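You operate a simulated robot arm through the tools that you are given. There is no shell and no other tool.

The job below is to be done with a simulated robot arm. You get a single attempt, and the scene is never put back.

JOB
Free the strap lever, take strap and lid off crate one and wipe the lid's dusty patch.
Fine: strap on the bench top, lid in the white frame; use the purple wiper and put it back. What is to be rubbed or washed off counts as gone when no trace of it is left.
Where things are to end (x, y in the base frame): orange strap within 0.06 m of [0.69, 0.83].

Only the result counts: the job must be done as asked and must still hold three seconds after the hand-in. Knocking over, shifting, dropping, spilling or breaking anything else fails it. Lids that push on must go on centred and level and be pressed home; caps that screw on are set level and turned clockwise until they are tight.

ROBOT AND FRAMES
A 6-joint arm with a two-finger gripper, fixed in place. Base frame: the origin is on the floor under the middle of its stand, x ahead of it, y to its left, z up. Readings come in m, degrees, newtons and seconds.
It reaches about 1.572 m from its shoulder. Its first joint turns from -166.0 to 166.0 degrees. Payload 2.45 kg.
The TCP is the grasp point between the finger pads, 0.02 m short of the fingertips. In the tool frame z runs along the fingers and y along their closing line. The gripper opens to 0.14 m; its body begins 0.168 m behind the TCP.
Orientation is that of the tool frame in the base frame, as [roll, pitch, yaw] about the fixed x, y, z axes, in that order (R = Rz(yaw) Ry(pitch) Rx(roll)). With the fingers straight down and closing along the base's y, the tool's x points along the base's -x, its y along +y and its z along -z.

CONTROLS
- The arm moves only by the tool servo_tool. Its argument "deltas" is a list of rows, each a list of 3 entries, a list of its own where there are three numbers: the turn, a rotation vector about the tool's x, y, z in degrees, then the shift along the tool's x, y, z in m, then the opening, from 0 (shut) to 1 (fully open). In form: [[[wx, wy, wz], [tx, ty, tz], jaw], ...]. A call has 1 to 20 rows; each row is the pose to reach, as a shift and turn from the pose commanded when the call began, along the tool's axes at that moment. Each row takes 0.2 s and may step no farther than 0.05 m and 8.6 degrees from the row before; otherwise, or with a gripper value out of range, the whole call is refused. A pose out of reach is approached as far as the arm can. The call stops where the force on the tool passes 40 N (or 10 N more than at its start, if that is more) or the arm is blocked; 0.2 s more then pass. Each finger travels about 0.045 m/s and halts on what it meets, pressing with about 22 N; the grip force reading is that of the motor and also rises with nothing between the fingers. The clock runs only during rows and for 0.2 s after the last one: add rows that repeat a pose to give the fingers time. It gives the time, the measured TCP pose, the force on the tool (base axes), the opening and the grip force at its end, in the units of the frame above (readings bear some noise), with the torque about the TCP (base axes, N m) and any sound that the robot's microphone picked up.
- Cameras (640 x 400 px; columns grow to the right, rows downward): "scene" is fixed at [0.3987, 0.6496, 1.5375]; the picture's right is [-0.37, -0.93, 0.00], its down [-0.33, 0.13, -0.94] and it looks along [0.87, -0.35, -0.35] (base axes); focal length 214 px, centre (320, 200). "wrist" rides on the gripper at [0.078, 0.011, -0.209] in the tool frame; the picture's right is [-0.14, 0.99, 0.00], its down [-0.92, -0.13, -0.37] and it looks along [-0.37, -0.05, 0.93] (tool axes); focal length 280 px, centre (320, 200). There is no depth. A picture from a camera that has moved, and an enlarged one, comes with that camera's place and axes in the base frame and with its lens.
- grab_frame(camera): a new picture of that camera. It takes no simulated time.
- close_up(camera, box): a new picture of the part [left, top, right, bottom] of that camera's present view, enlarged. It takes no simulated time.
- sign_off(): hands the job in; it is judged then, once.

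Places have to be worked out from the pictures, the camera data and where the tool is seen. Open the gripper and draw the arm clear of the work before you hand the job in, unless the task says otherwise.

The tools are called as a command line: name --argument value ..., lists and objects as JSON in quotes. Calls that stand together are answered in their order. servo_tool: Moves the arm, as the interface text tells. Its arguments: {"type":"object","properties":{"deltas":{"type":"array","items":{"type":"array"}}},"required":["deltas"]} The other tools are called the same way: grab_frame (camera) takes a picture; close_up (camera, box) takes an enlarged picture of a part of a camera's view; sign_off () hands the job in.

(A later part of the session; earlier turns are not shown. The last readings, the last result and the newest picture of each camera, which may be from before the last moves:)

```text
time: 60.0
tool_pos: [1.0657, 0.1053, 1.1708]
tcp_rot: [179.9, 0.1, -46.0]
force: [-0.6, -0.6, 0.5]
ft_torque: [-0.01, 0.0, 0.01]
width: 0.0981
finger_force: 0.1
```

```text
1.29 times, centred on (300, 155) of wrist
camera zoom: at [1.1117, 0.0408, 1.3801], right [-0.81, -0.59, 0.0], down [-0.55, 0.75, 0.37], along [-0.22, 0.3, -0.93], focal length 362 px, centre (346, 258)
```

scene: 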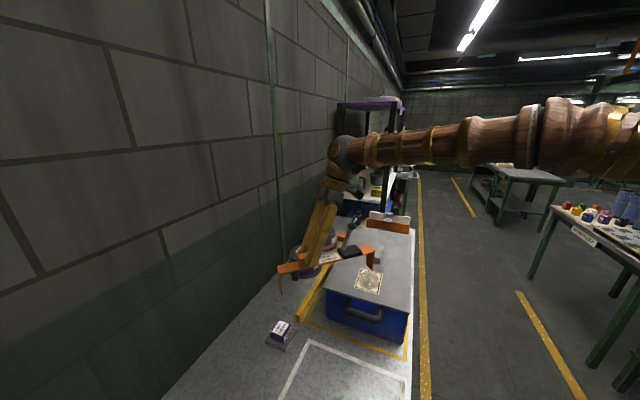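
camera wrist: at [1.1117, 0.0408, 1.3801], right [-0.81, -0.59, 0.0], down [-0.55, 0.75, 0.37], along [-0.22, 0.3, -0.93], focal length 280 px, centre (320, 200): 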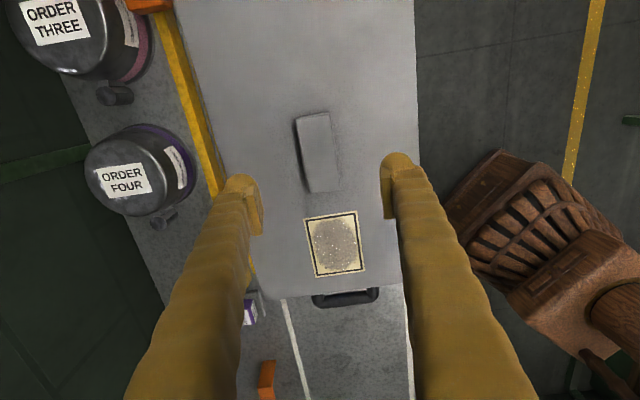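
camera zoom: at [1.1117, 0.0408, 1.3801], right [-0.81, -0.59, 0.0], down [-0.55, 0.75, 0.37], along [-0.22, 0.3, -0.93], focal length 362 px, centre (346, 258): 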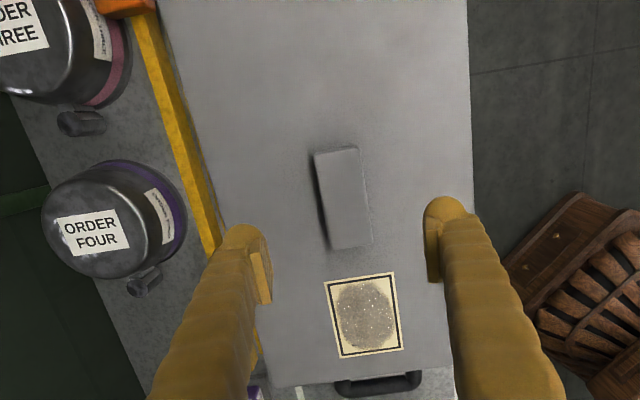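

The handle is 0.106 × 0.044 m, centred at (1.0605, 0.1125), yaw -45°. I align and descend to z≈1.02 first.

servo_tool --deltas '[[[0, 0, -1], [-0.0088, -0.0013, 0.04], 0.7], [[0, 0, -1], [-0.0088, -0.0013, 0.08], 0.65], [[0, 0, -1], [-0.0088, -0.0013, 0.12], 0.6], [[0, 0, -1], [-0.0088, -0.0013, 0.15], 0.6], [[0, 0, -1], [-0.0088, -0.0013, 0.15], 0.6]]'

grab_frame --camera "wrist"

close_up --camera "scene" --box '[330, 220, 430, 290]'

```text
time: 61.2
tool_pos: [1.0605, 0.1121, 1.021]
tcp_rot: [180.0, 0.0, -45.0]
force: [-0.4, -0.4, -0.1]
ft_torque: [0.0, 0.03, 0.02]
width: 0.084
finger_force: 0.1
```

```text
taken
camera wrist: at [1.1077, 0.0495, 1.2291], right [-0.8, -0.6, 0.0], down [-0.56, 0.74, 0.37], along [-0.22, 0.29, -0.93], focal length 280 px, centre (320, 200)
```

wrist: 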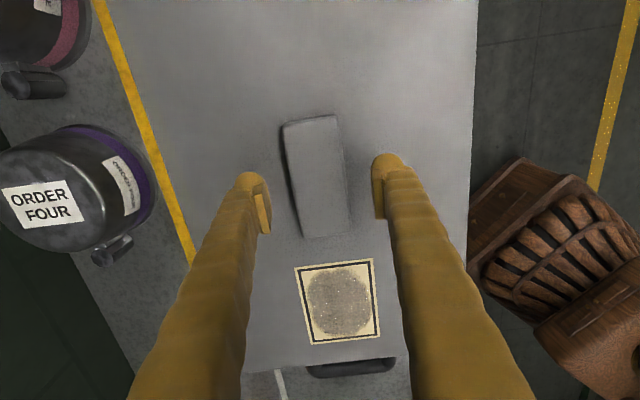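

```text
5.71 times, centred on (380, 255) of scene
camera zoom: at [0.3987, 0.6496, 1.5375], right [-0.37, -0.93, 0.0], down [-0.33, 0.13, -0.94], along [0.87, -0.35, -0.35], focal length 1226 px, centre (-23, -114)
```

zoom: 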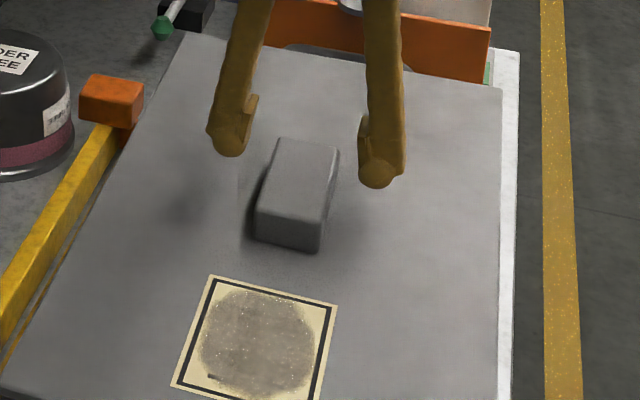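

Well centred. I descend to z≈0.988 and close on the handle.

servo_tool --deltas '[[[0, 0, 0], [0.003, 0, 0.015], 0.6], [[0, 0, 0], [0.003, 0, 0.025], 0.6], [[0, 0, 0], [0.003, 0, 0.033], 0.6], [[0, 0, 0], [0.003, 0, 0.033], 0.2], [[0, 0, 0], [0.003, 0, 0.033], 0.2], [[0, 0, 0], [0.003, 0, 0.033], 0.2], [[0, 0, 0], [0.003, 0, 0.033], 0.2]]'

close_up --camera "scene" --box '[330, 220, 430, 290]'

```text
time: 62.8
tool_pos: [1.0612, 0.1096, 0.9877]
tcp_rot: [180.0, -0.1, -45.0]
force: [-0.9, 0.8, 0.5]
ft_torque: [-0.02, 0.01, 0.27]
width: 0.0494
finger_force: 22.0
```

```text
5.71 times, centred on (380, 255) of scene
camera zoom: at [0.3987, 0.6496, 1.5375], right [-0.37, -0.93, 0.0], down [-0.33, 0.13, -0.94], along [0.87, -0.35, -0.35], focal length 1226 px, centre (-23, -114)
```

zoom: 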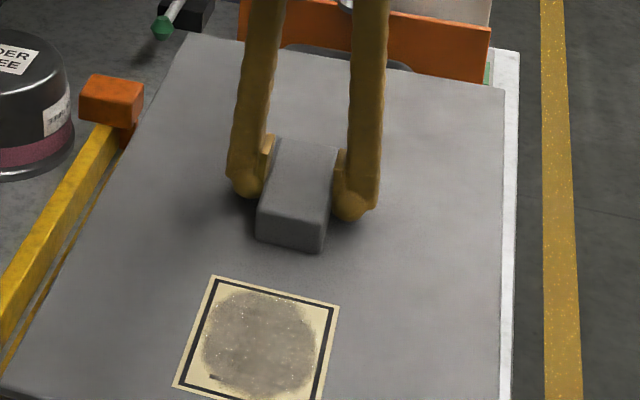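

The handle is gripped. I lift gently 2 cm and check weight and tilt.

servo_tool --deltas '[[[0, 0, 0], [0, 0, -0.006], 0.2], [[0, 0, 0], [0, 0, -0.013], 0.2], [[0, 0, 0], [0, 0, -0.02], 0.2], [[0, 0, 0], [0, 0, -0.02], 0.2]]'

close_up --camera "scene" --box '[290, 210, 430, 350]'

```text
time: 63.8
tool_pos: [1.0613, 0.1102, 1.0064]
tcp_rot: [180.0, 0.0, -45.0]
force: [-0.1, 0.0, -4.4]
ft_torque: [-0.03, -0.03, -0.01]
width: 0.0491
finger_force: 22.2
```

```text
2.86 times, centred on (360, 280) of scene
camera zoom: at [0.3987, 0.6496, 1.5375], right [-0.37, -0.93, 0.0], down [-0.33, 0.13, -0.94], along [0.87, -0.35, -0.35], focal length 613 px, centre (206, -29)
```

zoom: 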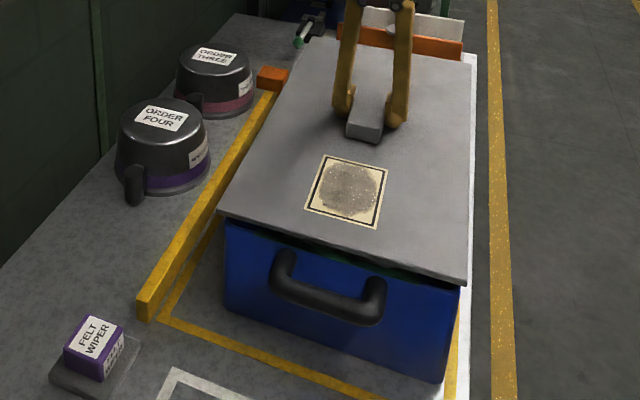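

The lid hangs level (4.4 N). I lift it to z≈1.13, then carry it along the bench to above the white frame.

servo_tool --deltas '[[[0, 0, 0], [0, 0, -0.04], 0.2], [[0, 0, 0], [0, 0, -0.08], 0.2], [[0, 0, 0], [0, 0, -0.124], 0.2], [[0, 0, 0], [-0.041, 0, -0.124], 0.2], [[0, 0, 0], [-0.082, 0, -0.124], 0.2], [[0, 0, 0], [-0.123, 0, -0.124], 0.2], [[0, 0, 0], [-0.164, 0, -0.124], 0.2], [[0, 0, 0], [-0.205, 0, -0.124], 0.2], [[0, 0, 0], [-0.246, 0, -0.124], 0.2], [[0, 0, 0], [-0.287, 0, -0.124], 0.2], [[0, 0, 0], [-0.328, 0, -0.124], 0.2], [[0, 0, 0], [-0.369, 0, -0.124], 0.2], [[0, 0, 0], [-0.41, 0, -0.124], 0.2], [[0, 0, 0], [-0.451, 0, -0.124], 0.2], [[0, 0, 0], [-0.492, 0, -0.124], 0.2], [[0, 0, 0], [-0.533, 0, -0.124], 0.2], [[0, 0, 0], [-0.574, 0, -0.124], 0.2], [[0, 0, 0], [-0.615, 0, -0.124], 0.2], [[0, 0, 0], [-0.656, 0, -0.124], 0.2], [[0, 0, 0], [-0.656, 0, -0.124], 0.2]]'

grab_frame --camera "wrist"

grab_frame --camera "scene"

```text
time: 68.0
tool_pos: [0.5981, 0.5735, 1.1321]
tcp_rot: [-179.9, -0.1, -45.0]
force: [0.4, -0.2, -3.6]
ft_torque: [-0.01, -0.01, 0.01]
width: 0.0492
finger_force: 21.8
```

```text
taken
camera wrist: at [0.6446, 0.511, 1.3409], right [-0.8, -0.6, 0.0], down [-0.56, 0.74, 0.37], along [-0.22, 0.29, -0.93], focal length 280 px, centre (320, 200)
```

wrist: 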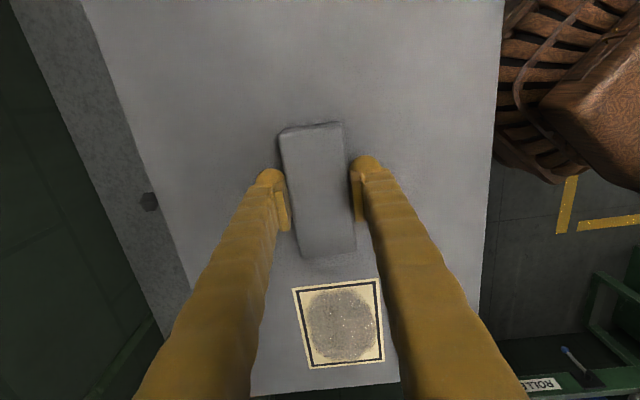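

```text
taken
```

scene: 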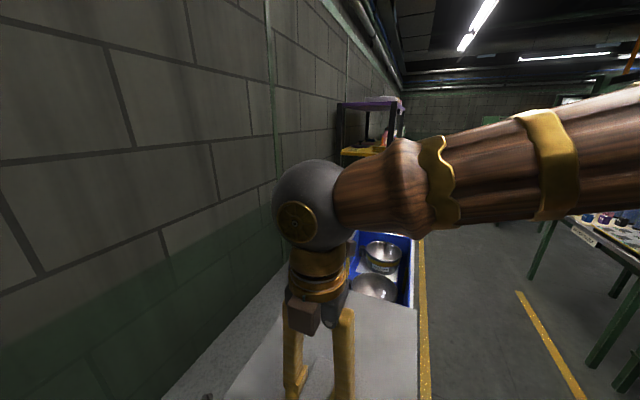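

The lid is over the frame; from the edges its centre is within ~2 mm of the frame's across the bench. I lower to z≈0.90 with a tiny correction (turn 0.6°, 1.5 mm).

servo_tool --deltas '[[[0, 0, 0.6], [0, -0.0015, 0.04], 0.2], [[0, 0, 0.6], [0, -0.0015, 0.08], 0.2], [[0, 0, 0.6], [0, -0.0015, 0.12], 0.2], [[0, 0, 0.6], [0, -0.0015, 0.16], 0.2], [[0, 0, 0.6], [0, -0.0015, 0.2], 0.2], [[0, 0, 0.6], [0, -0.0015, 0.225], 0.2], [[0, 0, 0.6], [0, -0.0015, 0.225], 0.2]]'

grab_frame --camera "wrist"

grab_frame --camera "scene"

```text
time: 69.6
tool_pos: [0.5973, 0.5755, 0.9064]
tcp_rot: [-180.0, -0.1, -45.7]
force: [0.1, 0.0, -4.7]
ft_torque: [-0.06, 0.0, 0.0]
width: 0.0493
finger_force: 21.8
```

```text
taken
camera wrist: at [0.6454, 0.5115, 1.1159], right [-0.8, -0.59, 0.0], down [-0.55, 0.75, 0.37], along [-0.22, 0.3, -0.93], focal length 280 px, centre (320, 200)
```

wrist: 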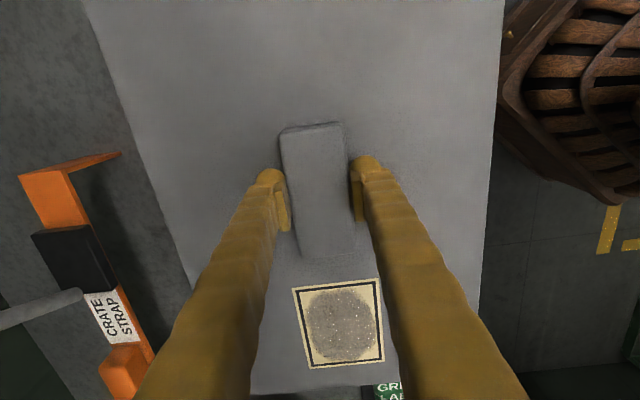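

```text
taken
```

scene: 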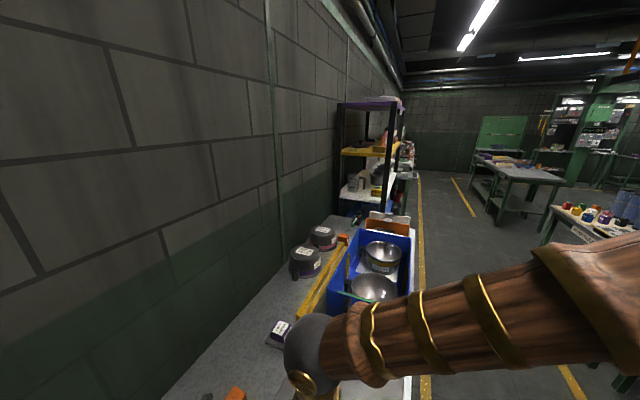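

Everything is clear. I lower slowly towards the bench, watching for contact.

servo_tool --deltas '[[[0, 0, 0], [0, 0, 0.012], 0.2], [[0, 0, 0], [0, 0, 0.024], 0.2], [[0, 0, 0], [0, 0, 0.036], 0.2], [[0, 0, 0], [0, 0, 0.042], 0.2], [[0, 0, 0], [0, 0, 0.048], 0.2]]'

grab_frame --camera "wrist"

```text
time: 70.8
tool_pos: [0.5979, 0.5752, 0.8582]
tcp_rot: [180.0, -0.1, -45.6]
force: [-0.8, -0.4, -3.9]
ft_torque: [0.0, -0.03, 0.01]
width: 0.0494
finger_force: 21.7
```

```text
taken
camera wrist: at [0.6455, 0.5117, 1.0681], right [-0.8, -0.59, 0.0], down [-0.55, 0.75, 0.37], along [-0.22, 0.3, -0.93], focal length 280 px, centre (320, 200)
```

wrist: 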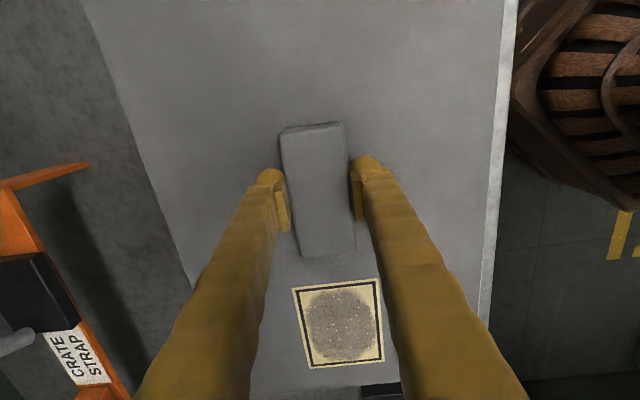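

Still hanging (-3.9 N). I continue down in small steps.

servo_tool --deltas '[[[0, 0, 0], [0, 0, 0.005], 0.2], [[0, 0, 0], [0, 0, 0.01], 0.2], [[0, 0, 0], [0, 0, 0.014], 0.2]]'

grab_frame --camera "wrist"

```text
time: 71.6
tool_pos: [0.5995, 0.5754, 0.8464]
tcp_rot: [-179.9, 0.0, -45.6]
force: [-0.7, -2.6, 18.2]
ft_torque: [-0.04, 0.02, 0.03]
width: 0.0498
finger_force: 22.3
```

```text
taken
camera wrist: at [0.6457, 0.5118, 1.0548], right [-0.8, -0.59, 0.0], down [-0.55, 0.75, 0.37], along [-0.22, 0.3, -0.93], focal length 280 px, centre (320, 200)
```

wrist: 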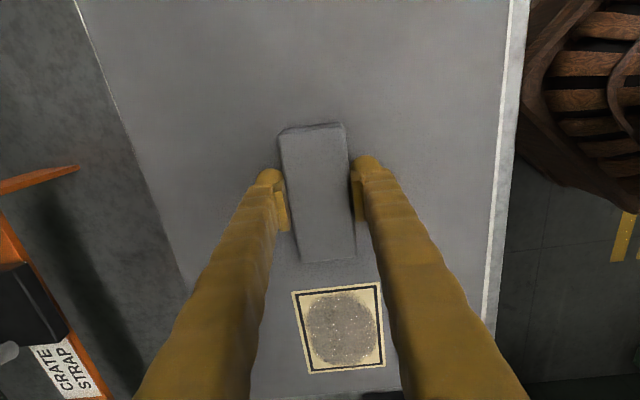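

Contact (18 N). I zoom in to compare the lid's edges with the white frame lines before releasing.

close_up --camera "wrist" --box '[60, 0, 210, 300]'

close_up --camera "wrist" --box '[440, 0, 560, 320]'

close_up --camera "wrist" --box '[240, 360, 420, 400]'

```text
1.33 times, centred on (135, 150) of wrist
camera zoom: at [0.6457, 0.5118, 1.0548], right [-0.8, -0.59, 0.0], down [-0.55, 0.75, 0.37], along [-0.22, 0.3, -0.93], focal length 374 px, centre (567, 267)
```

zoom: 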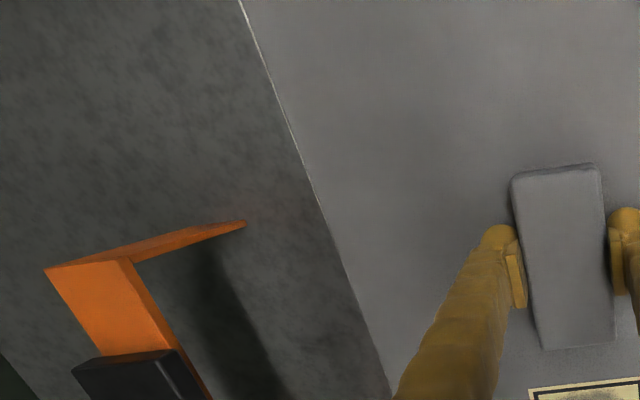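

```text
1.25 times, centred on (500, 160) of wrist
camera zoom: at [0.6457, 0.5118, 1.0548], right [-0.8, -0.59, 0.0], down [-0.55, 0.75, 0.37], along [-0.22, 0.3, -0.93], focal length 350 px, centre (95, 250)
```

zoom: 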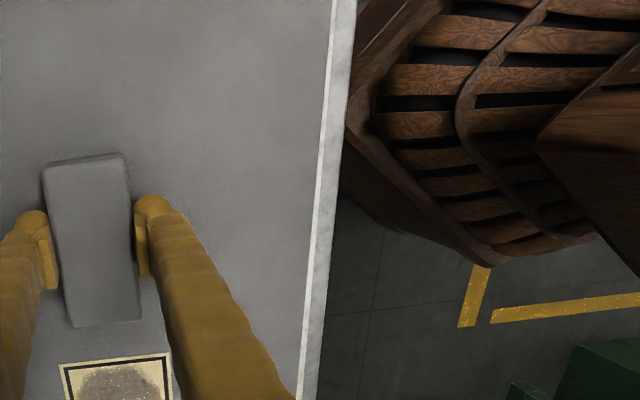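

```text
3.56 times, centred on (330, 380) of wrist
camera zoom: at [0.6457, 0.5118, 1.0548], right [-0.8, -0.59, 0.0], down [-0.55, 0.75, 0.37], along [-0.22, 0.3, -0.93], focal length 997 px, centre (284, -440)
```

zoom: 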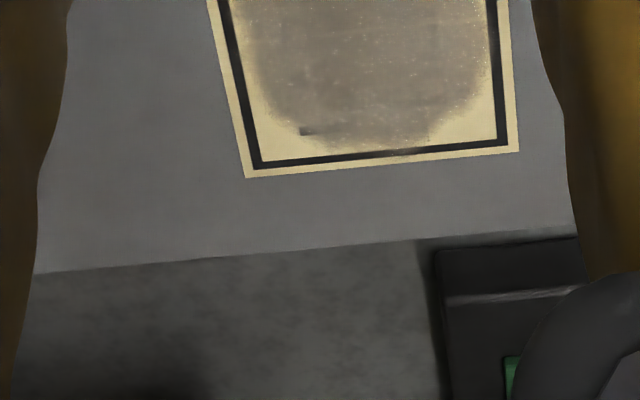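

I zoom further on both edges for a quantitative check.

close_up --camera "wrist" --box '[480, 60, 540, 100]'

close_up --camera "wrist" --box '[70, 0, 130, 40]'

close_up --camera "wrist" --box '[465, 270, 525, 310]'

close_up --camera "wrist" --box '[150, 220, 210, 260]'

```text
10.00 times, centred on (510, 80) of wrist
camera zoom: at [0.6457, 0.5118, 1.0548], right [-0.8, -0.59, 0.0], down [-0.55, 0.75, 0.37], along [-0.22, 0.3, -0.93], focal length 2804 px, centre (-1580, 1400)
```

zoom: 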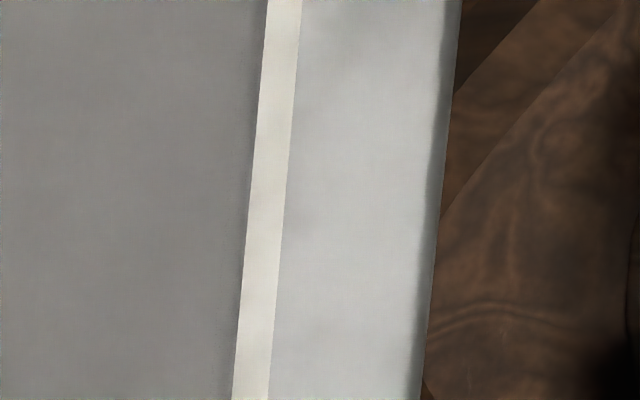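

```text
10.00 times, centred on (100, 20) of wrist
camera zoom: at [0.6457, 0.5118, 1.0548], right [-0.8, -0.59, 0.0], down [-0.55, 0.75, 0.37], along [-0.22, 0.3, -0.93], focal length 2804 px, centre (2520, 2000)
```

zoom: 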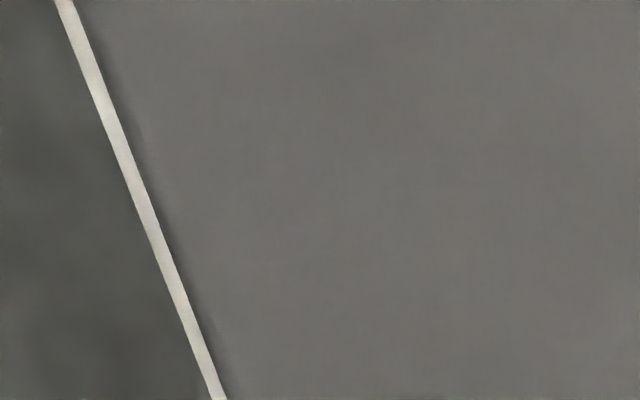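

```text
10.00 times, centred on (495, 290) of wrist
camera zoom: at [0.6457, 0.5118, 1.0548], right [-0.8, -0.59, 0.0], down [-0.55, 0.75, 0.37], along [-0.22, 0.3, -0.93], focal length 2804 px, centre (-1430, -700)
```

zoom: 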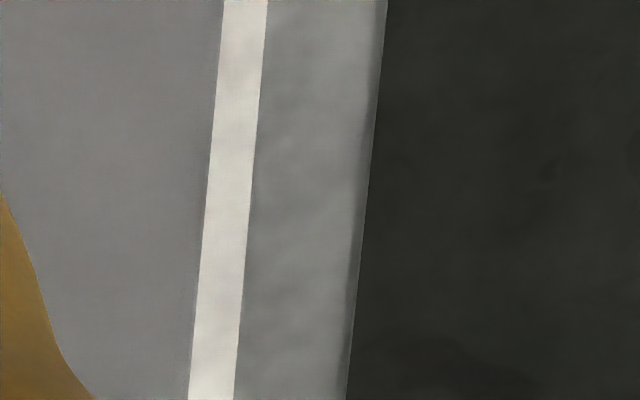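

```text
10.00 times, centred on (180, 240) of wrist
camera zoom: at [0.6457, 0.5118, 1.0548], right [-0.8, -0.59, 0.0], down [-0.55, 0.75, 0.37], along [-0.22, 0.3, -0.93], focal length 2804 px, centre (1720, -200)
```

zoom: 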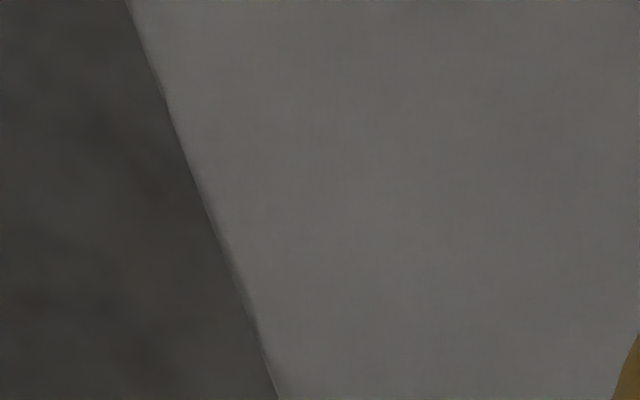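

The lid is centred across the bench within ~1 mm. I relieve the press, open the fingers, and rise to check the lengthwise placement.

servo_tool --deltas '[[[0, 0, 0], [0, 0, -0.0025], 0.2], [[0, 0, 0], [0, 0, -0.0025], 0.4], [[0, 0, 0], [0, 0, -0.0025], 0.6], [[0, 0, 0], [0, 0, -0.0025], 0.65], [[0, 0, 0], [0, 0, -0.04], 0.65], [[0, 0, 0], [0, 0, -0.08], 0.65], [[0, 0, 0], [0, 0, -0.12], 0.65], [[0, 0, 0], [0, 0, -0.16], 0.65], [[0, 0, 0], [0.04, 0, -0.2], 0.65], [[0, 0, 0], [0.08, 0, -0.24], 0.65], [[0, 0, 0], [0.12, 0, -0.27], 0.65], [[0, 0, 0], [0.16, 0, -0.3], 0.65], [[0, 0, 0], [0.2, 0, -0.33], 0.65], [[0, 0, 0], [0.24, 0, -0.36], 0.65], [[0, 0, 0], [0.28, 0, -0.39], 0.65], [[0, 0, 0], [0.3, 0, -0.42], 0.65]]'

grab_frame --camera "wrist"

grab_frame --camera "scene"

```text
refused: row 9 steps farther than a row can; nothing moved
```

```text
taken
camera wrist: at [0.6457, 0.5118, 1.0548], right [-0.8, -0.59, 0.0], down [-0.55, 0.75, 0.37], along [-0.22, 0.3, -0.93], focal length 280 px, centre (320, 200)
```

wrist: 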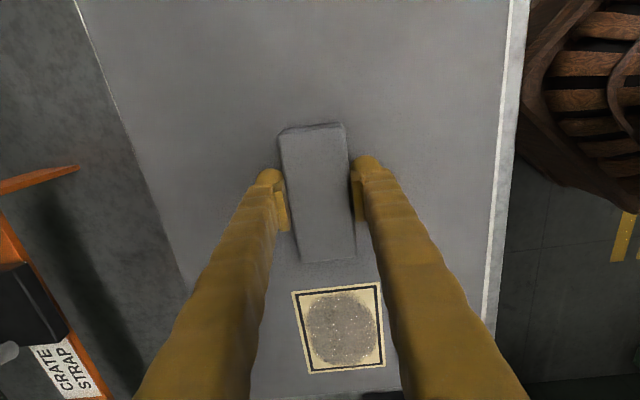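

```text
taken
```

scene: 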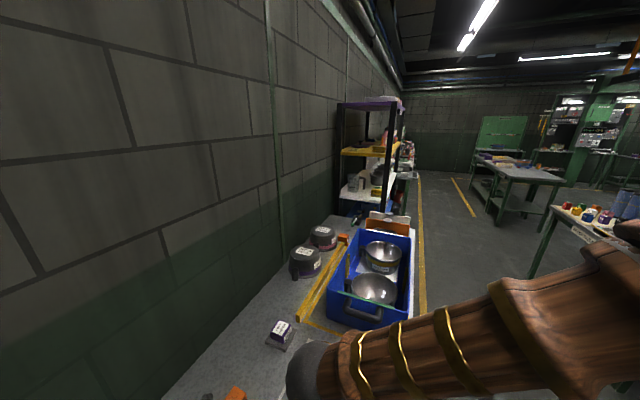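

One row stepped too far, so nothing moved. I repeat with smaller steps.

servo_tool --deltas '[[[0, 0, 0], [0, 0, -0.0025], 0.2], [[0, 0, 0], [0, 0, -0.0025], 0.4], [[0, 0, 0], [0, 0, -0.0025], 0.6], [[0, 0, 0], [0, 0, -0.0025], 0.65], [[0, 0, 0], [0, 0, -0.04], 0.65], [[0, 0, 0], [0, 0, -0.08], 0.65], [[0, 0, 0], [0, 0, -0.12], 0.65], [[0, 0, 0], [0, 0, -0.16], 0.65], [[0, 0, 0], [0.03, 0, -0.19], 0.65], [[0, 0, 0], [0.06, 0, -0.22], 0.65], [[0, 0, 0], [0.09, 0, -0.25], 0.65], [[0, 0, 0], [0.12, 0, -0.28], 0.65], [[0, 0, 0], [0.15, 0, -0.31], 0.65], [[0, 0, 0], [0.18, 0, -0.34], 0.65], [[0, 0, 0], [0.21, 0, -0.37], 0.65], [[0, 0, 0], [0.24, 0, -0.4], 0.65]]'

grab_frame --camera "wrist"

grab_frame --camera "scene"

```text
time: 75.0
tool_pos: [0.7669, 0.4036, 1.2446]
tcp_rot: [179.9, 0.1, -45.6]
force: [-0.2, -0.2, -0.3]
ft_torque: [0.0, 0.0, -0.01]
width: 0.091
finger_force: 0.0
```

```text
taken
camera wrist: at [0.814, 0.34, 1.4544], right [-0.8, -0.59, 0.0], down [-0.55, 0.75, 0.37], along [-0.22, 0.3, -0.93], focal length 280 px, centre (320, 200)
```

wrist: 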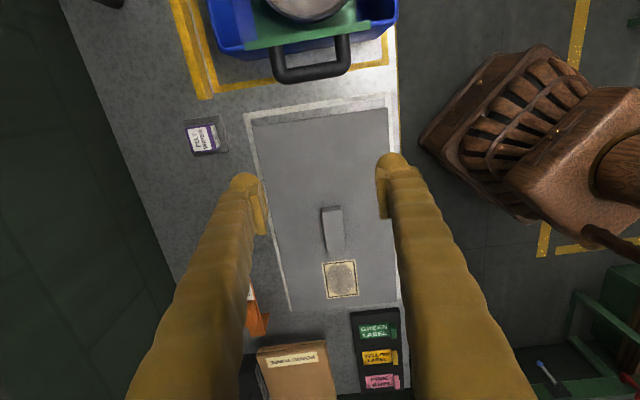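

```text
taken
```

scene: 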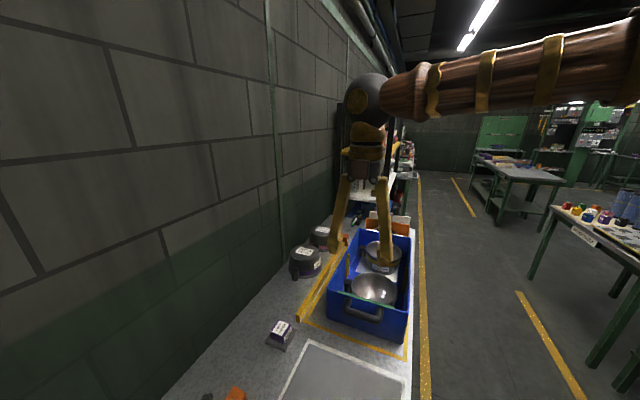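

I zoom on the lid in the frame to compare the gaps at both ends.

close_up --camera "wrist" --box '[230, 85, 410, 185]'

close_up --camera "wrist" --box '[260, 250, 420, 340]'

```text
3.56 times, centred on (320, 135) of wrist
camera zoom: at [0.814, 0.34, 1.4544], right [-0.8, -0.59, 0.0], down [-0.55, 0.75, 0.37], along [-0.22, 0.3, -0.93], focal length 997 px, centre (320, 431)
```

zoom: 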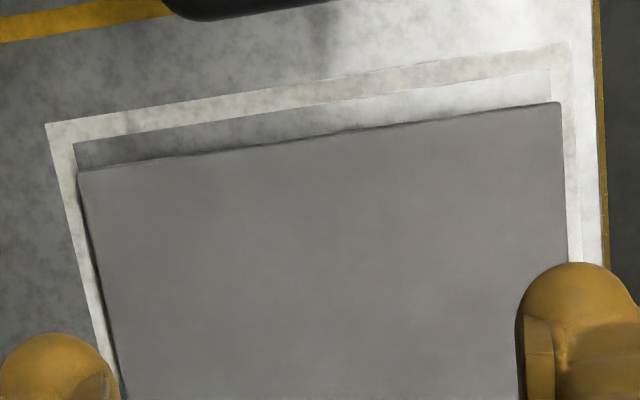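

```text
4.00 times, centred on (340, 295) of wrist
camera zoom: at [0.814, 0.34, 1.4544], right [-0.8, -0.59, 0.0], down [-0.55, 0.75, 0.37], along [-0.22, 0.3, -0.93], focal length 1122 px, centre (240, -180)
```

zoom: 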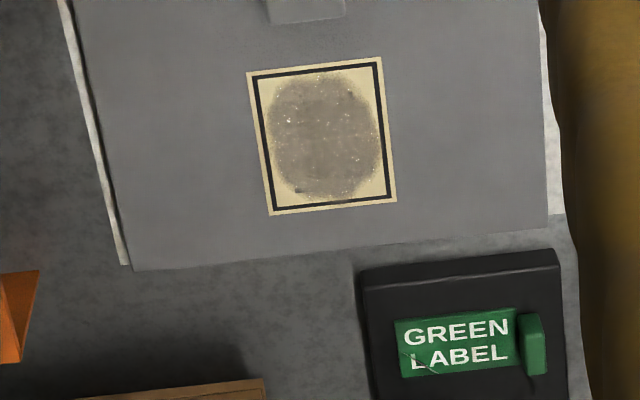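

The lid lies inside the frame, about 6 mm toward one end at most. I'll wipe first and re-centre later if needed; now I go above the purple felt wiper near (0.962, 0.578).

servo_tool --deltas '[[[0, 0, 0], [0.002, -0.04, 0.01], 0.65], [[0, 0, 0], [0.004, -0.08, 0.02], 0.65], [[0, 0, 0], [0.006, -0.12, 0.04], 0.65], [[0, 0, 0], [0.008, -0.16, 0.06], 0.65], [[0, 0, 0], [0.01, -0.2, 0.08], 0.65], [[0, 0, 0], [0.011, -0.24, 0.1], 0.65], [[0, 0, 0], [0.0118, -0.2613, 0.13], 0.65], [[0, 0, 0], [0.0118, -0.2613, 0.15], 0.65], [[0, 0, 0], [0.0118, -0.2613, 0.15], 0.65]]'

grab_frame --camera "wrist"

close_up --camera "wrist" --box '[250, 110, 390, 240]'

close_up --camera "scene" --box '[250, 300, 330, 360]'

```text
time: 77.0
tool_pos: [0.9618, 0.5785, 1.0935]
tcp_rot: [180.0, 0.0, -45.6]
force: [-0.6, 0.5, -0.5]
ft_torque: [0.04, -0.02, 0.0]
width: 0.091
finger_force: 0.2
```

```text
taken
camera wrist: at [1.0078, 0.5146, 1.303], right [-0.8, -0.59, 0.0], down [-0.55, 0.75, 0.37], along [-0.22, 0.3, -0.93], focal length 280 px, centre (320, 200)
```

wrist: 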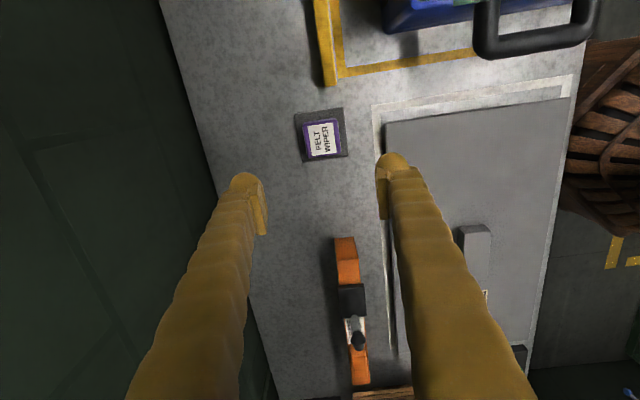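

```text
3.08 times, centred on (320, 175) of wrist
camera zoom: at [1.0078, 0.5146, 1.303], right [-0.8, -0.59, 0.0], down [-0.55, 0.75, 0.37], along [-0.22, 0.3, -0.93], focal length 863 px, centre (320, 277)
```

zoom: 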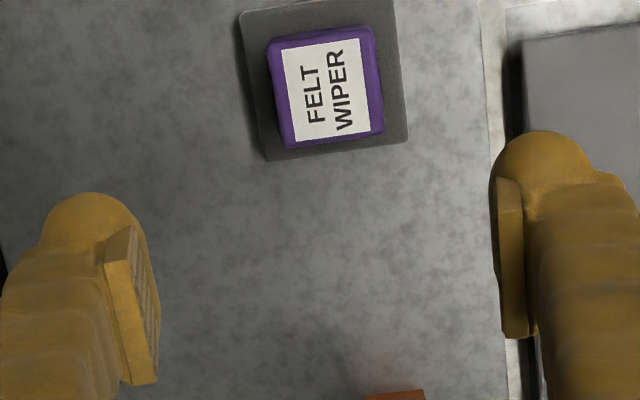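

```text
6.67 times, centred on (290, 330) of scene
camera zoom: at [0.3987, 0.6496, 1.5375], right [-0.37, -0.93, 0.0], down [-0.33, 0.13, -0.94], along [0.87, -0.35, -0.35], focal length 1430 px, centre (520, -667)
```

zoom: 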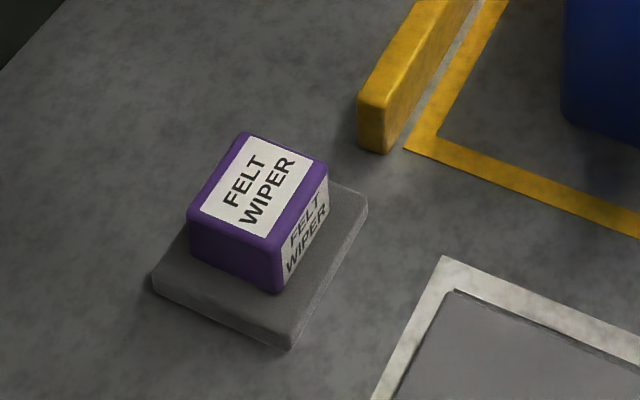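

The wiper is about 0.053 m square, centred at (0.9594, 0.5728), top near z≈0.853. I descend over it to z≈0.89 and check.

servo_tool --deltas '[[[0, 0, 0], [0.0024, 0.0057, 0.045], 0.65], [[0, 0, 0], [0.0024, 0.0057, 0.09], 0.65], [[0, 0, 0], [0.0024, 0.0057, 0.135], 0.65], [[0, 0, 0], [0.0024, 0.0057, 0.175], 0.65], [[0, 0, 0], [0.0024, 0.0057, 0.2], 0.65], [[0, 0, 0], [0.0024, 0.0057, 0.2], 0.65]]'

close_up --camera "wrist" --box '[240, 120, 400, 280]'

close_up --camera "scene" --box '[250, 300, 330, 360]'

```text
time: 78.4
tool_pos: [0.9587, 0.5744, 0.8938]
tcp_rot: [180.0, 0.1, -45.6]
force: [0.0, 0.5, 0.8]
ft_torque: [0.01, 0.02, -0.04]
width: 0.0909
finger_force: 0.2
```

```text
2.50 times, centred on (320, 200) of wrist
camera zoom: at [1.0056, 0.5098, 1.1036], right [-0.8, -0.59, 0.0], down [-0.55, 0.75, 0.37], along [-0.22, 0.3, -0.93], focal length 701 px, centre (320, 200)
```

zoom: 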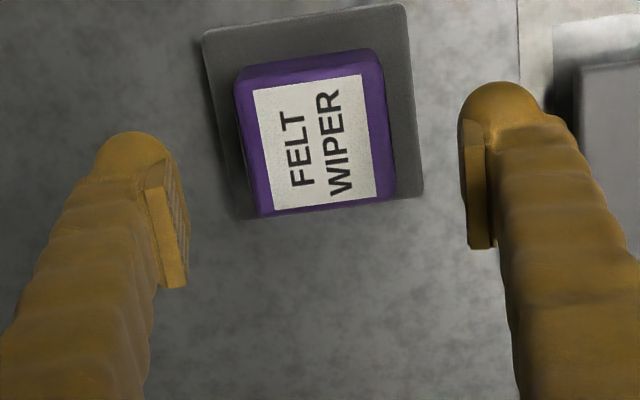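

```text
6.67 times, centred on (290, 330) of scene
camera zoom: at [0.3987, 0.6496, 1.5375], right [-0.37, -0.93, 0.0], down [-0.33, 0.13, -0.94], along [0.87, -0.35, -0.35], focal length 1430 px, centre (520, -667)
```

zoom: 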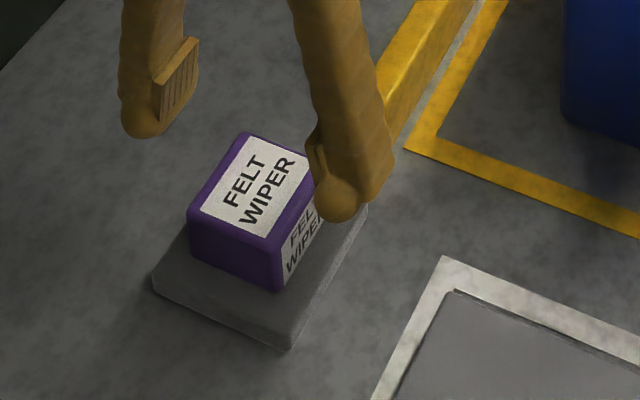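

Slight correction of 4 mm along the bench; I descend to z≈0.843.

servo_tool --deltas '[[[0, 0, 0], [0.004, 0.001, 0.02], 0.65], [[0, 0, 0], [0.004, 0.001, 0.035], 0.65], [[0, 0, 0], [0.004, 0.001, 0.045], 0.65], [[0, 0, 0], [0.004, 0.001, 0.051], 0.65], [[0, 0, 0], [0.004, 0.001, 0.051], 0.65]]'

close_up --camera "wrist" --box '[240, 120, 400, 280]'

close_up --camera "scene" --box '[250, 300, 330, 360]'

```text
time: 79.6
tool_pos: [0.9613, 0.5694, 0.8434]
tcp_rot: [179.9, 0.0, -45.7]
force: [-0.4, -0.5, -0.8]
ft_torque: [0.0, -0.02, -0.02]
width: 0.0909
finger_force: 0.1
```

```text
2.50 times, centred on (320, 200) of wrist
camera zoom: at [1.0077, 0.5056, 1.0525], right [-0.8, -0.59, 0.0], down [-0.55, 0.75, 0.37], along [-0.22, 0.3, -0.93], focal length 701 px, centre (320, 200)
```

zoom: 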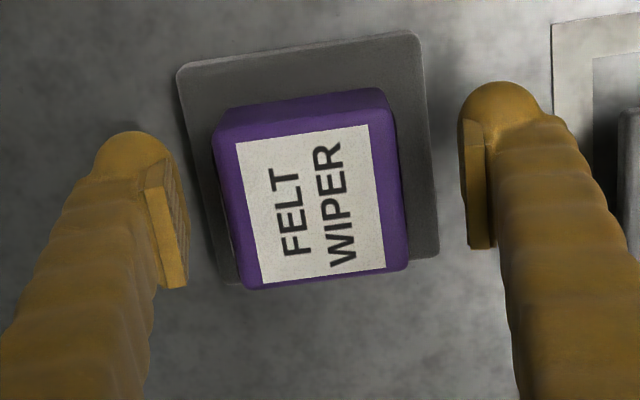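

```text
6.67 times, centred on (290, 330) of scene
camera zoom: at [0.3987, 0.6496, 1.5375], right [-0.37, -0.93, 0.0], down [-0.33, 0.13, -0.94], along [0.87, -0.35, -0.35], focal length 1430 px, centre (520, -667)
```

zoom: 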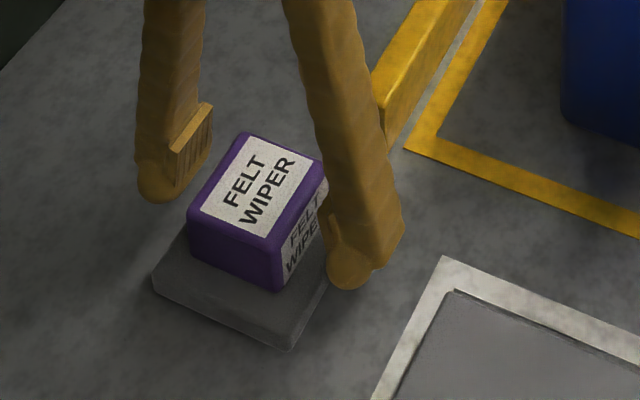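

Good. I shift 2 mm to be centred and close on the wiper.

servo_tool --deltas '[[[0, 0, 0], [-0.001, -0.002, 0], 0.5], [[0, 0, 0], [-0.001, -0.002, 0], 0.2], [[0, 0, 0], [-0.001, -0.002, 0], 0.2], [[0, 0, 0], [-0.001, -0.002, 0], 0.2], [[0, 0, 0], [-0.001, -0.002, 0], 0.2], [[0, 0, 0], [-0.001, -0.002, 0], 0.2]]'

close_up --camera "wrist" --box '[240, 120, 400, 280]'

close_up --camera "scene" --box '[250, 300, 330, 360]'

```text
time: 81.0
tool_pos: [0.9616, 0.5719, 0.8448]
tcp_rot: [-179.9, 0.0, -45.6]
force: [1.0, -0.3, 1.1]
ft_torque: [-0.01, -0.01, 0.05]
width: 0.0549
finger_force: 21.9
```

```text
2.50 times, centred on (320, 200) of wrist
camera zoom: at [1.0084, 0.5078, 1.0527], right [-0.8, -0.59, 0.0], down [-0.55, 0.75, 0.37], along [-0.22, 0.3, -0.93], focal length 701 px, centre (320, 200)
```

zoom: 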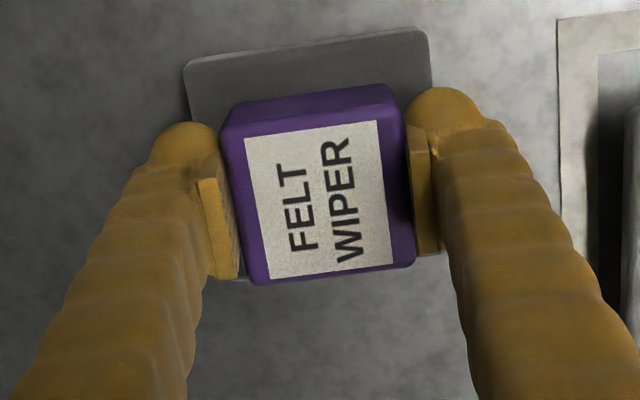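

```text
6.67 times, centred on (290, 330) of scene
camera zoom: at [0.3987, 0.6496, 1.5375], right [-0.37, -0.93, 0.0], down [-0.33, 0.13, -0.94], along [0.87, -0.35, -0.35], focal length 1430 px, centre (520, -667)
```

zoom: 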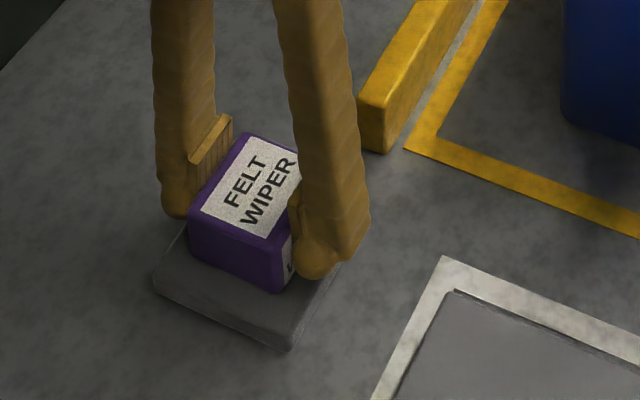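

The wiper is gripped without shifting on its tray (reference TCP ≈ (0.9616, 0.5719, 0.8445)). I lift it and carry it, first across then along, to above the dusty patch near (0.479, 0.696).

servo_tool --deltas '[[[0, 0, 0], [0, 0, -0.03], 0.2], [[0, 0, 0], [0, 0, -0.075], 0.2], [[0, 0, 0], [0, 0, -0.12], 0.2], [[0, 0, 0], [0, 0.043, -0.12], 0.2], [[0, 0, 0], [0, 0.086, -0.12], 0.2], [[0, 0, 0], [0, 0.129, -0.12], 0.2], [[0, 0, 0], [0, 0.172, -0.12], 0.2], [[0, 0, 0], [0, 0.215, -0.12], 0.2], [[0, 0, 0], [0, 0.2578, -0.12], 0.2], [[0, 0, 0], [-0.043, 0.2578, -0.12], 0.2], [[0, 0, 0], [-0.086, 0.2578, -0.12], 0.2], [[0, 0, 0], [-0.129, 0.2578, -0.12], 0.2], [[0, 0, 0], [-0.172, 0.2578, -0.12], 0.2], [[0, 0, 0], [-0.215, 0.2578, -0.12], 0.2], [[0, 0, 0], [-0.258, 0.2578, -0.12], 0.2], [[0, 0, 0], [-0.301, 0.2578, -0.12], 0.2], [[0, 0, 0], [-0.344, 0.2578, -0.12], 0.2], [[0, 0, 0], [-0.387, 0.2578, -0.12], 0.2], [[0, 0, 0], [-0.4265, 0.2578, -0.12], 0.2]]'

grab_frame --camera "wrist"

grab_frame --camera "scene"

```text
time: 85.0
tool_pos: [0.4784, 0.6965, 0.9631]
tcp_rot: [180.0, 0.0, -45.6]
force: [-0.4, -0.6, -1.0]
ft_torque: [0.01, 0.01, -0.04]
width: 0.0548
finger_force: 22.1
```

```text
taken
camera wrist: at [0.5253, 0.6325, 1.1721], right [-0.8, -0.59, 0.0], down [-0.55, 0.75, 0.37], along [-0.22, 0.3, -0.93], focal length 280 px, centre (320, 200)
```

wrist: 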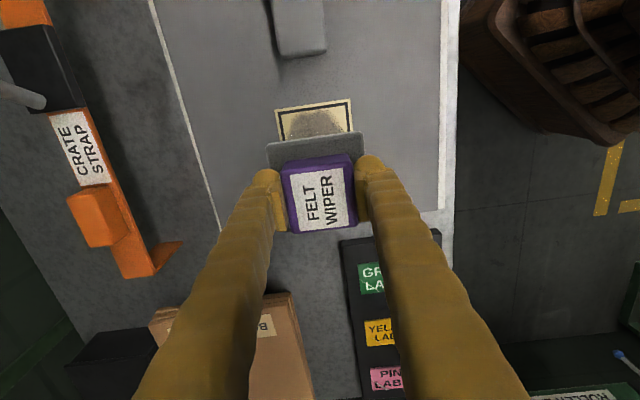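

```text
taken
```

scene: 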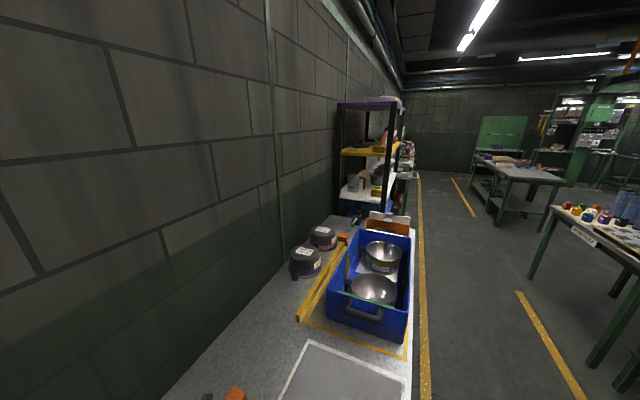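

The grey plate turned out to be the wiper's felt base (0.085 m square), lifted along with it. Contact with the lid should come at TCP z≈0.87; I descend to just above.

servo_tool --deltas '[[[0, 0, 0], [0, 0.001, 0.03], 0.2], [[0, 0, 0], [0, 0.001, 0.06], 0.2], [[0, 0, 0], [0, 0.001, 0.08], 0.2], [[0, 0, 0], [0, 0.001, 0.086], 0.2]]'

servo_tool --deltas '[[[0, 0, 0], [0, 0, 0.002], 0.2], [[0, 0, 0], [0, 0, 0.004], 0.2], [[0, 0, 0], [0, 0, 0.006], 0.2]]'

```text
time: 86.0
tool_pos: [0.4788, 0.6944, 0.8762]
tcp_rot: [-179.9, -0.1, -45.6]
force: [-0.2, -0.7, 0.7]
ft_torque: [0.01, 0.0, 0.02]
width: 0.055
finger_force: 21.8
```

```text
time: 86.8
tool_pos: [0.4801, 0.6952, 0.8713]
tcp_rot: [179.9, -0.1, -45.6]
force: [-0.4, 0.4, -1.3]
ft_torque: [0.01, -0.01, 0.03]
width: 0.0548
finger_force: 21.6
```

No contact yet (force about -1 N). I continue in 1.5 mm steps.

servo_tool --deltas '[[[0, 0, 0], [0, 0, 0.0015], 0.2], [[0, 0, 0], [0, 0, 0.003], 0.2]]'

grab_frame --camera "wrist"

```text
time: 87.4
tool_pos: [0.4787, 0.6949, 0.8679]
tcp_rot: [-180.0, 0.1, -45.6]
force: [-0.3, -0.7, -1.4]
ft_torque: [-0.01, -0.03, -0.02]
width: 0.0548
finger_force: 22.0
```

```text
taken
camera wrist: at [0.5252, 0.6313, 1.0775], right [-0.8, -0.59, 0.0], down [-0.55, 0.75, 0.37], along [-0.22, 0.3, -0.93], focal length 280 px, centre (320, 200)
```

wrist: 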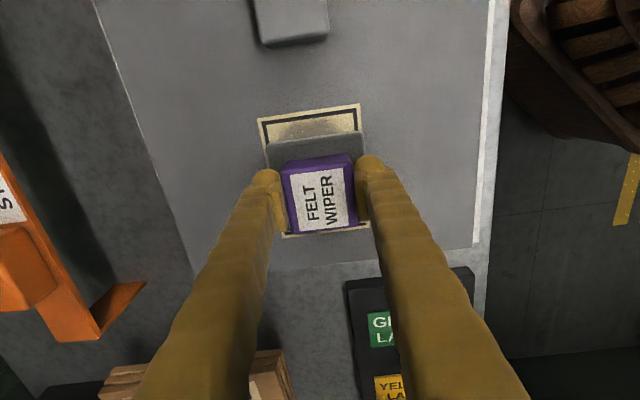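

Close, but not yet touching. I continue down in small steps.

servo_tool --deltas '[[[0, 0, 0], [0, 0, 0.0015], 0.2], [[0, 0, 0], [0, 0, 0.003], 0.2], [[0, 0, 0], [0, 0, 0.0045], 0.2]]'

```text
time: 88.2
tool_pos: [0.479, 0.6941, 0.8647]
tcp_rot: [180.0, -0.1, -45.6]
force: [-2.8, -2.0, 20.4]
ft_torque: [-0.02, 0.09, 0.02]
width: 0.0555
finger_force: 22.1
```

The felt touches (20 N). I ease to about 12 N and rub back and forth along the patch with small sideways offsets.

servo_tool --deltas '[[[0, 0, 0], [0.008, 0, -0.001], 0.2], [[0, 0, 0], [0.02, 0, -0.001], 0.2], [[0, 0, 0], [0.032, 0, -0.001], 0.2], [[0, 0, 0], [0.042, 0, -0.001], 0.2], [[0, 0, 0], [0.028, 0, -0.001], 0.2], [[0, 0, 0], [0.012, 0, -0.001], 0.2], [[0, 0, 0], [-0.004, 0, -0.001], 0.2], [[0, 0, 0], [-0.02, 0, -0.001], 0.2], [[0, 0, 0], [-0.034, 0, -0.001], 0.2], [[0, 0, 0], [-0.044, 0, -0.001], 0.2]]'

grab_frame --camera "wrist"

```text
time: 90.4
tool_pos: [0.4483, 0.727, 0.8649]
tcp_rot: [-179.9, 0.0, -45.6]
force: [-0.7, 0.3, -1.2]
ft_torque: [-0.03, -0.01, -0.01]
width: 0.0551
finger_force: 22.3
```

```text
taken
camera wrist: at [0.4951, 0.6628, 1.0741], right [-0.8, -0.59, 0.0], down [-0.55, 0.75, 0.37], along [-0.22, 0.3, -0.93], focal length 280 px, centre (320, 200)
```

wrist: 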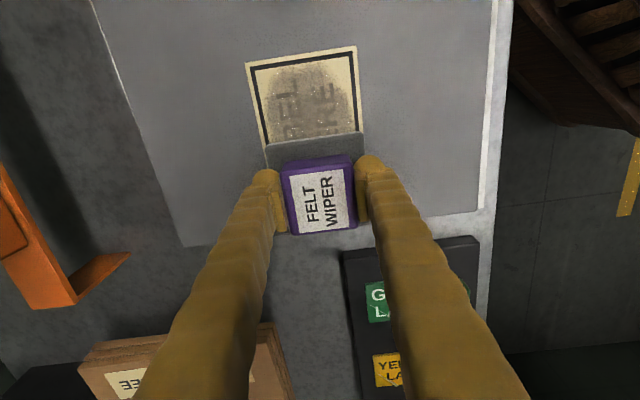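

The dust is thinning (text beneath shows), but contact was lost as the wiper seated higher in the grip. I press ~2 mm lower and rub again.

servo_tool --deltas '[[[0, 0, 0], [0.004, 0, 0.001], 0.2], [[0, 0, 0], [0.012, 0, 0.002], 0.2], [[0, 0, 0], [0.026, 0, 0.002], 0.2], [[0, 0, 0], [0.04, 0, 0.002], 0.2], [[0, 0, 0], [0.054, 0, 0.002], 0.2]]'

servo_tool --deltas '[[[0, 0, 0], [0.014, 0, 0], 0.2], [[0, 0, 0], [0.028, 0, 0], 0.2], [[0, 0, 0], [0.034, 0, 0], 0.2], [[0, 0, 0], [0.02, 0, 0], 0.2], [[0, 0, 0], [0.006, 0, 0], 0.2], [[0, 0, 0], [-0.008, 0, 0], 0.2], [[0, 0, 0], [-0.022, 0, 0], 0.2], [[0, 0, 0], [-0.036, 0, 0], 0.2], [[0, 0, 0], [-0.05, 0, 0], 0.2]]'

grab_frame --camera "wrist"

```text
time: 91.6
tool_pos: [0.4862, 0.6866, 0.8634]
tcp_rot: [-180.0, 0.0, -45.6]
force: [-4.9, 3.4, 19.1]
ft_torque: [-0.02, 0.0, -0.07]
width: 0.0553
finger_force: 21.7
```

```text
time: 93.6
tool_pos: [0.4514, 0.7238, 0.8644]
tcp_rot: [-179.9, 0.1, -45.5]
force: [5.1, -3.3, 17.8]
ft_torque: [-0.08, -0.12, 0.02]
width: 0.0551
finger_force: 22.0
```

```text
taken
camera wrist: at [0.4977, 0.6596, 1.072], right [-0.8, -0.59, 0.0], down [-0.55, 0.75, 0.37], along [-0.22, 0.3, -0.93], focal length 280 px, centre (320, 200)
```

wrist: 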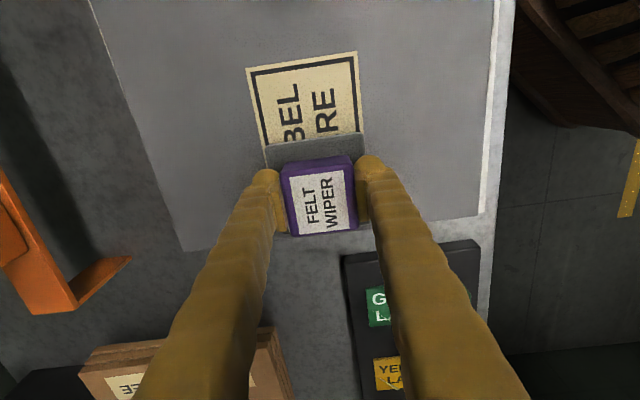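

The exposed part is clean. I do two more strokes with ±12 mm sideways offset to cover the whole label.

servo_tool --deltas '[[[0, 0, 0], [0, 0.006, 0], 0.2], [[0, 0, 0], [0.004, 0.012, 0], 0.2], [[0, 0, 0], [0.018, 0.012, 0], 0.2], [[0, 0, 0], [0.032, 0.012, 0], 0.2], [[0, 0, 0], [0.046, 0.012, 0], 0.2], [[0, 0, 0], [0.06, 0.012, 0], 0.2], [[0, 0, 0], [0.074, 0.012, 0], 0.2], [[0, 0, 0], [0.08, 0.004, 0], 0.2], [[0, 0, 0], [0.08, -0.006, 0], 0.2], [[0, 0, 0], [0.074, -0.013, 0], 0.2], [[0, 0, 0], [0.06, -0.013, 0], 0.2], [[0, 0, 0], [0.046, -0.013, 0], 0.2], [[0, 0, 0], [0.032, -0.013, 0], 0.2], [[0, 0, 0], [0.018, -0.013, 0], 0.2], [[0, 0, 0], [0.004, -0.013, 0], 0.2], [[0, 0, 0], [0, 0, 0], 0.2]]'

servo_tool --deltas '[[[0, 0, 0], [0, 0, -0.03], 0.2], [[0, 0, 0], [0, 0, -0.07], 0.2], [[0, 0, 0], [0, 0, -0.1], 0.2], [[0, 0, 0], [0.04, 0, -0.1], 0.2], [[0, 0, 0], [0.08, 0, -0.1], 0.2], [[0, 0, 0], [0.12, 0, -0.11], 0.2], [[0, 0, 0], [0.16, 0, -0.12], 0.2], [[0, 0, 0], [0.2, 0, -0.13], 0.2]]'

grab_frame --camera "wrist"

```text
time: 97.0
tool_pos: [0.4492, 0.7239, 0.8635]
tcp_rot: [-180.0, 0.0, -45.7]
force: [0.8, 0.4, 0.2]
ft_torque: [-0.04, 0.03, 0.01]
width: 0.0553
finger_force: 21.4
```

```text
time: 98.8
tool_pos: [0.5904, 0.5805, 0.9938]
tcp_rot: [-180.0, 0.0, -45.4]
force: [-0.3, 0.2, -0.6]
ft_torque: [0.0, 0.04, 0.01]
width: 0.0554
finger_force: 22.1
```

```text
taken
camera wrist: at [0.637, 0.517, 1.202], right [-0.8, -0.6, 0.0], down [-0.55, 0.75, 0.37], along [-0.22, 0.3, -0.93], focal length 280 px, centre (320, 200)
```

wrist: 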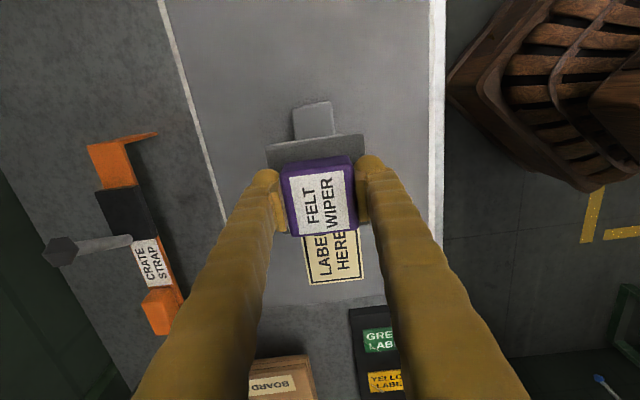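

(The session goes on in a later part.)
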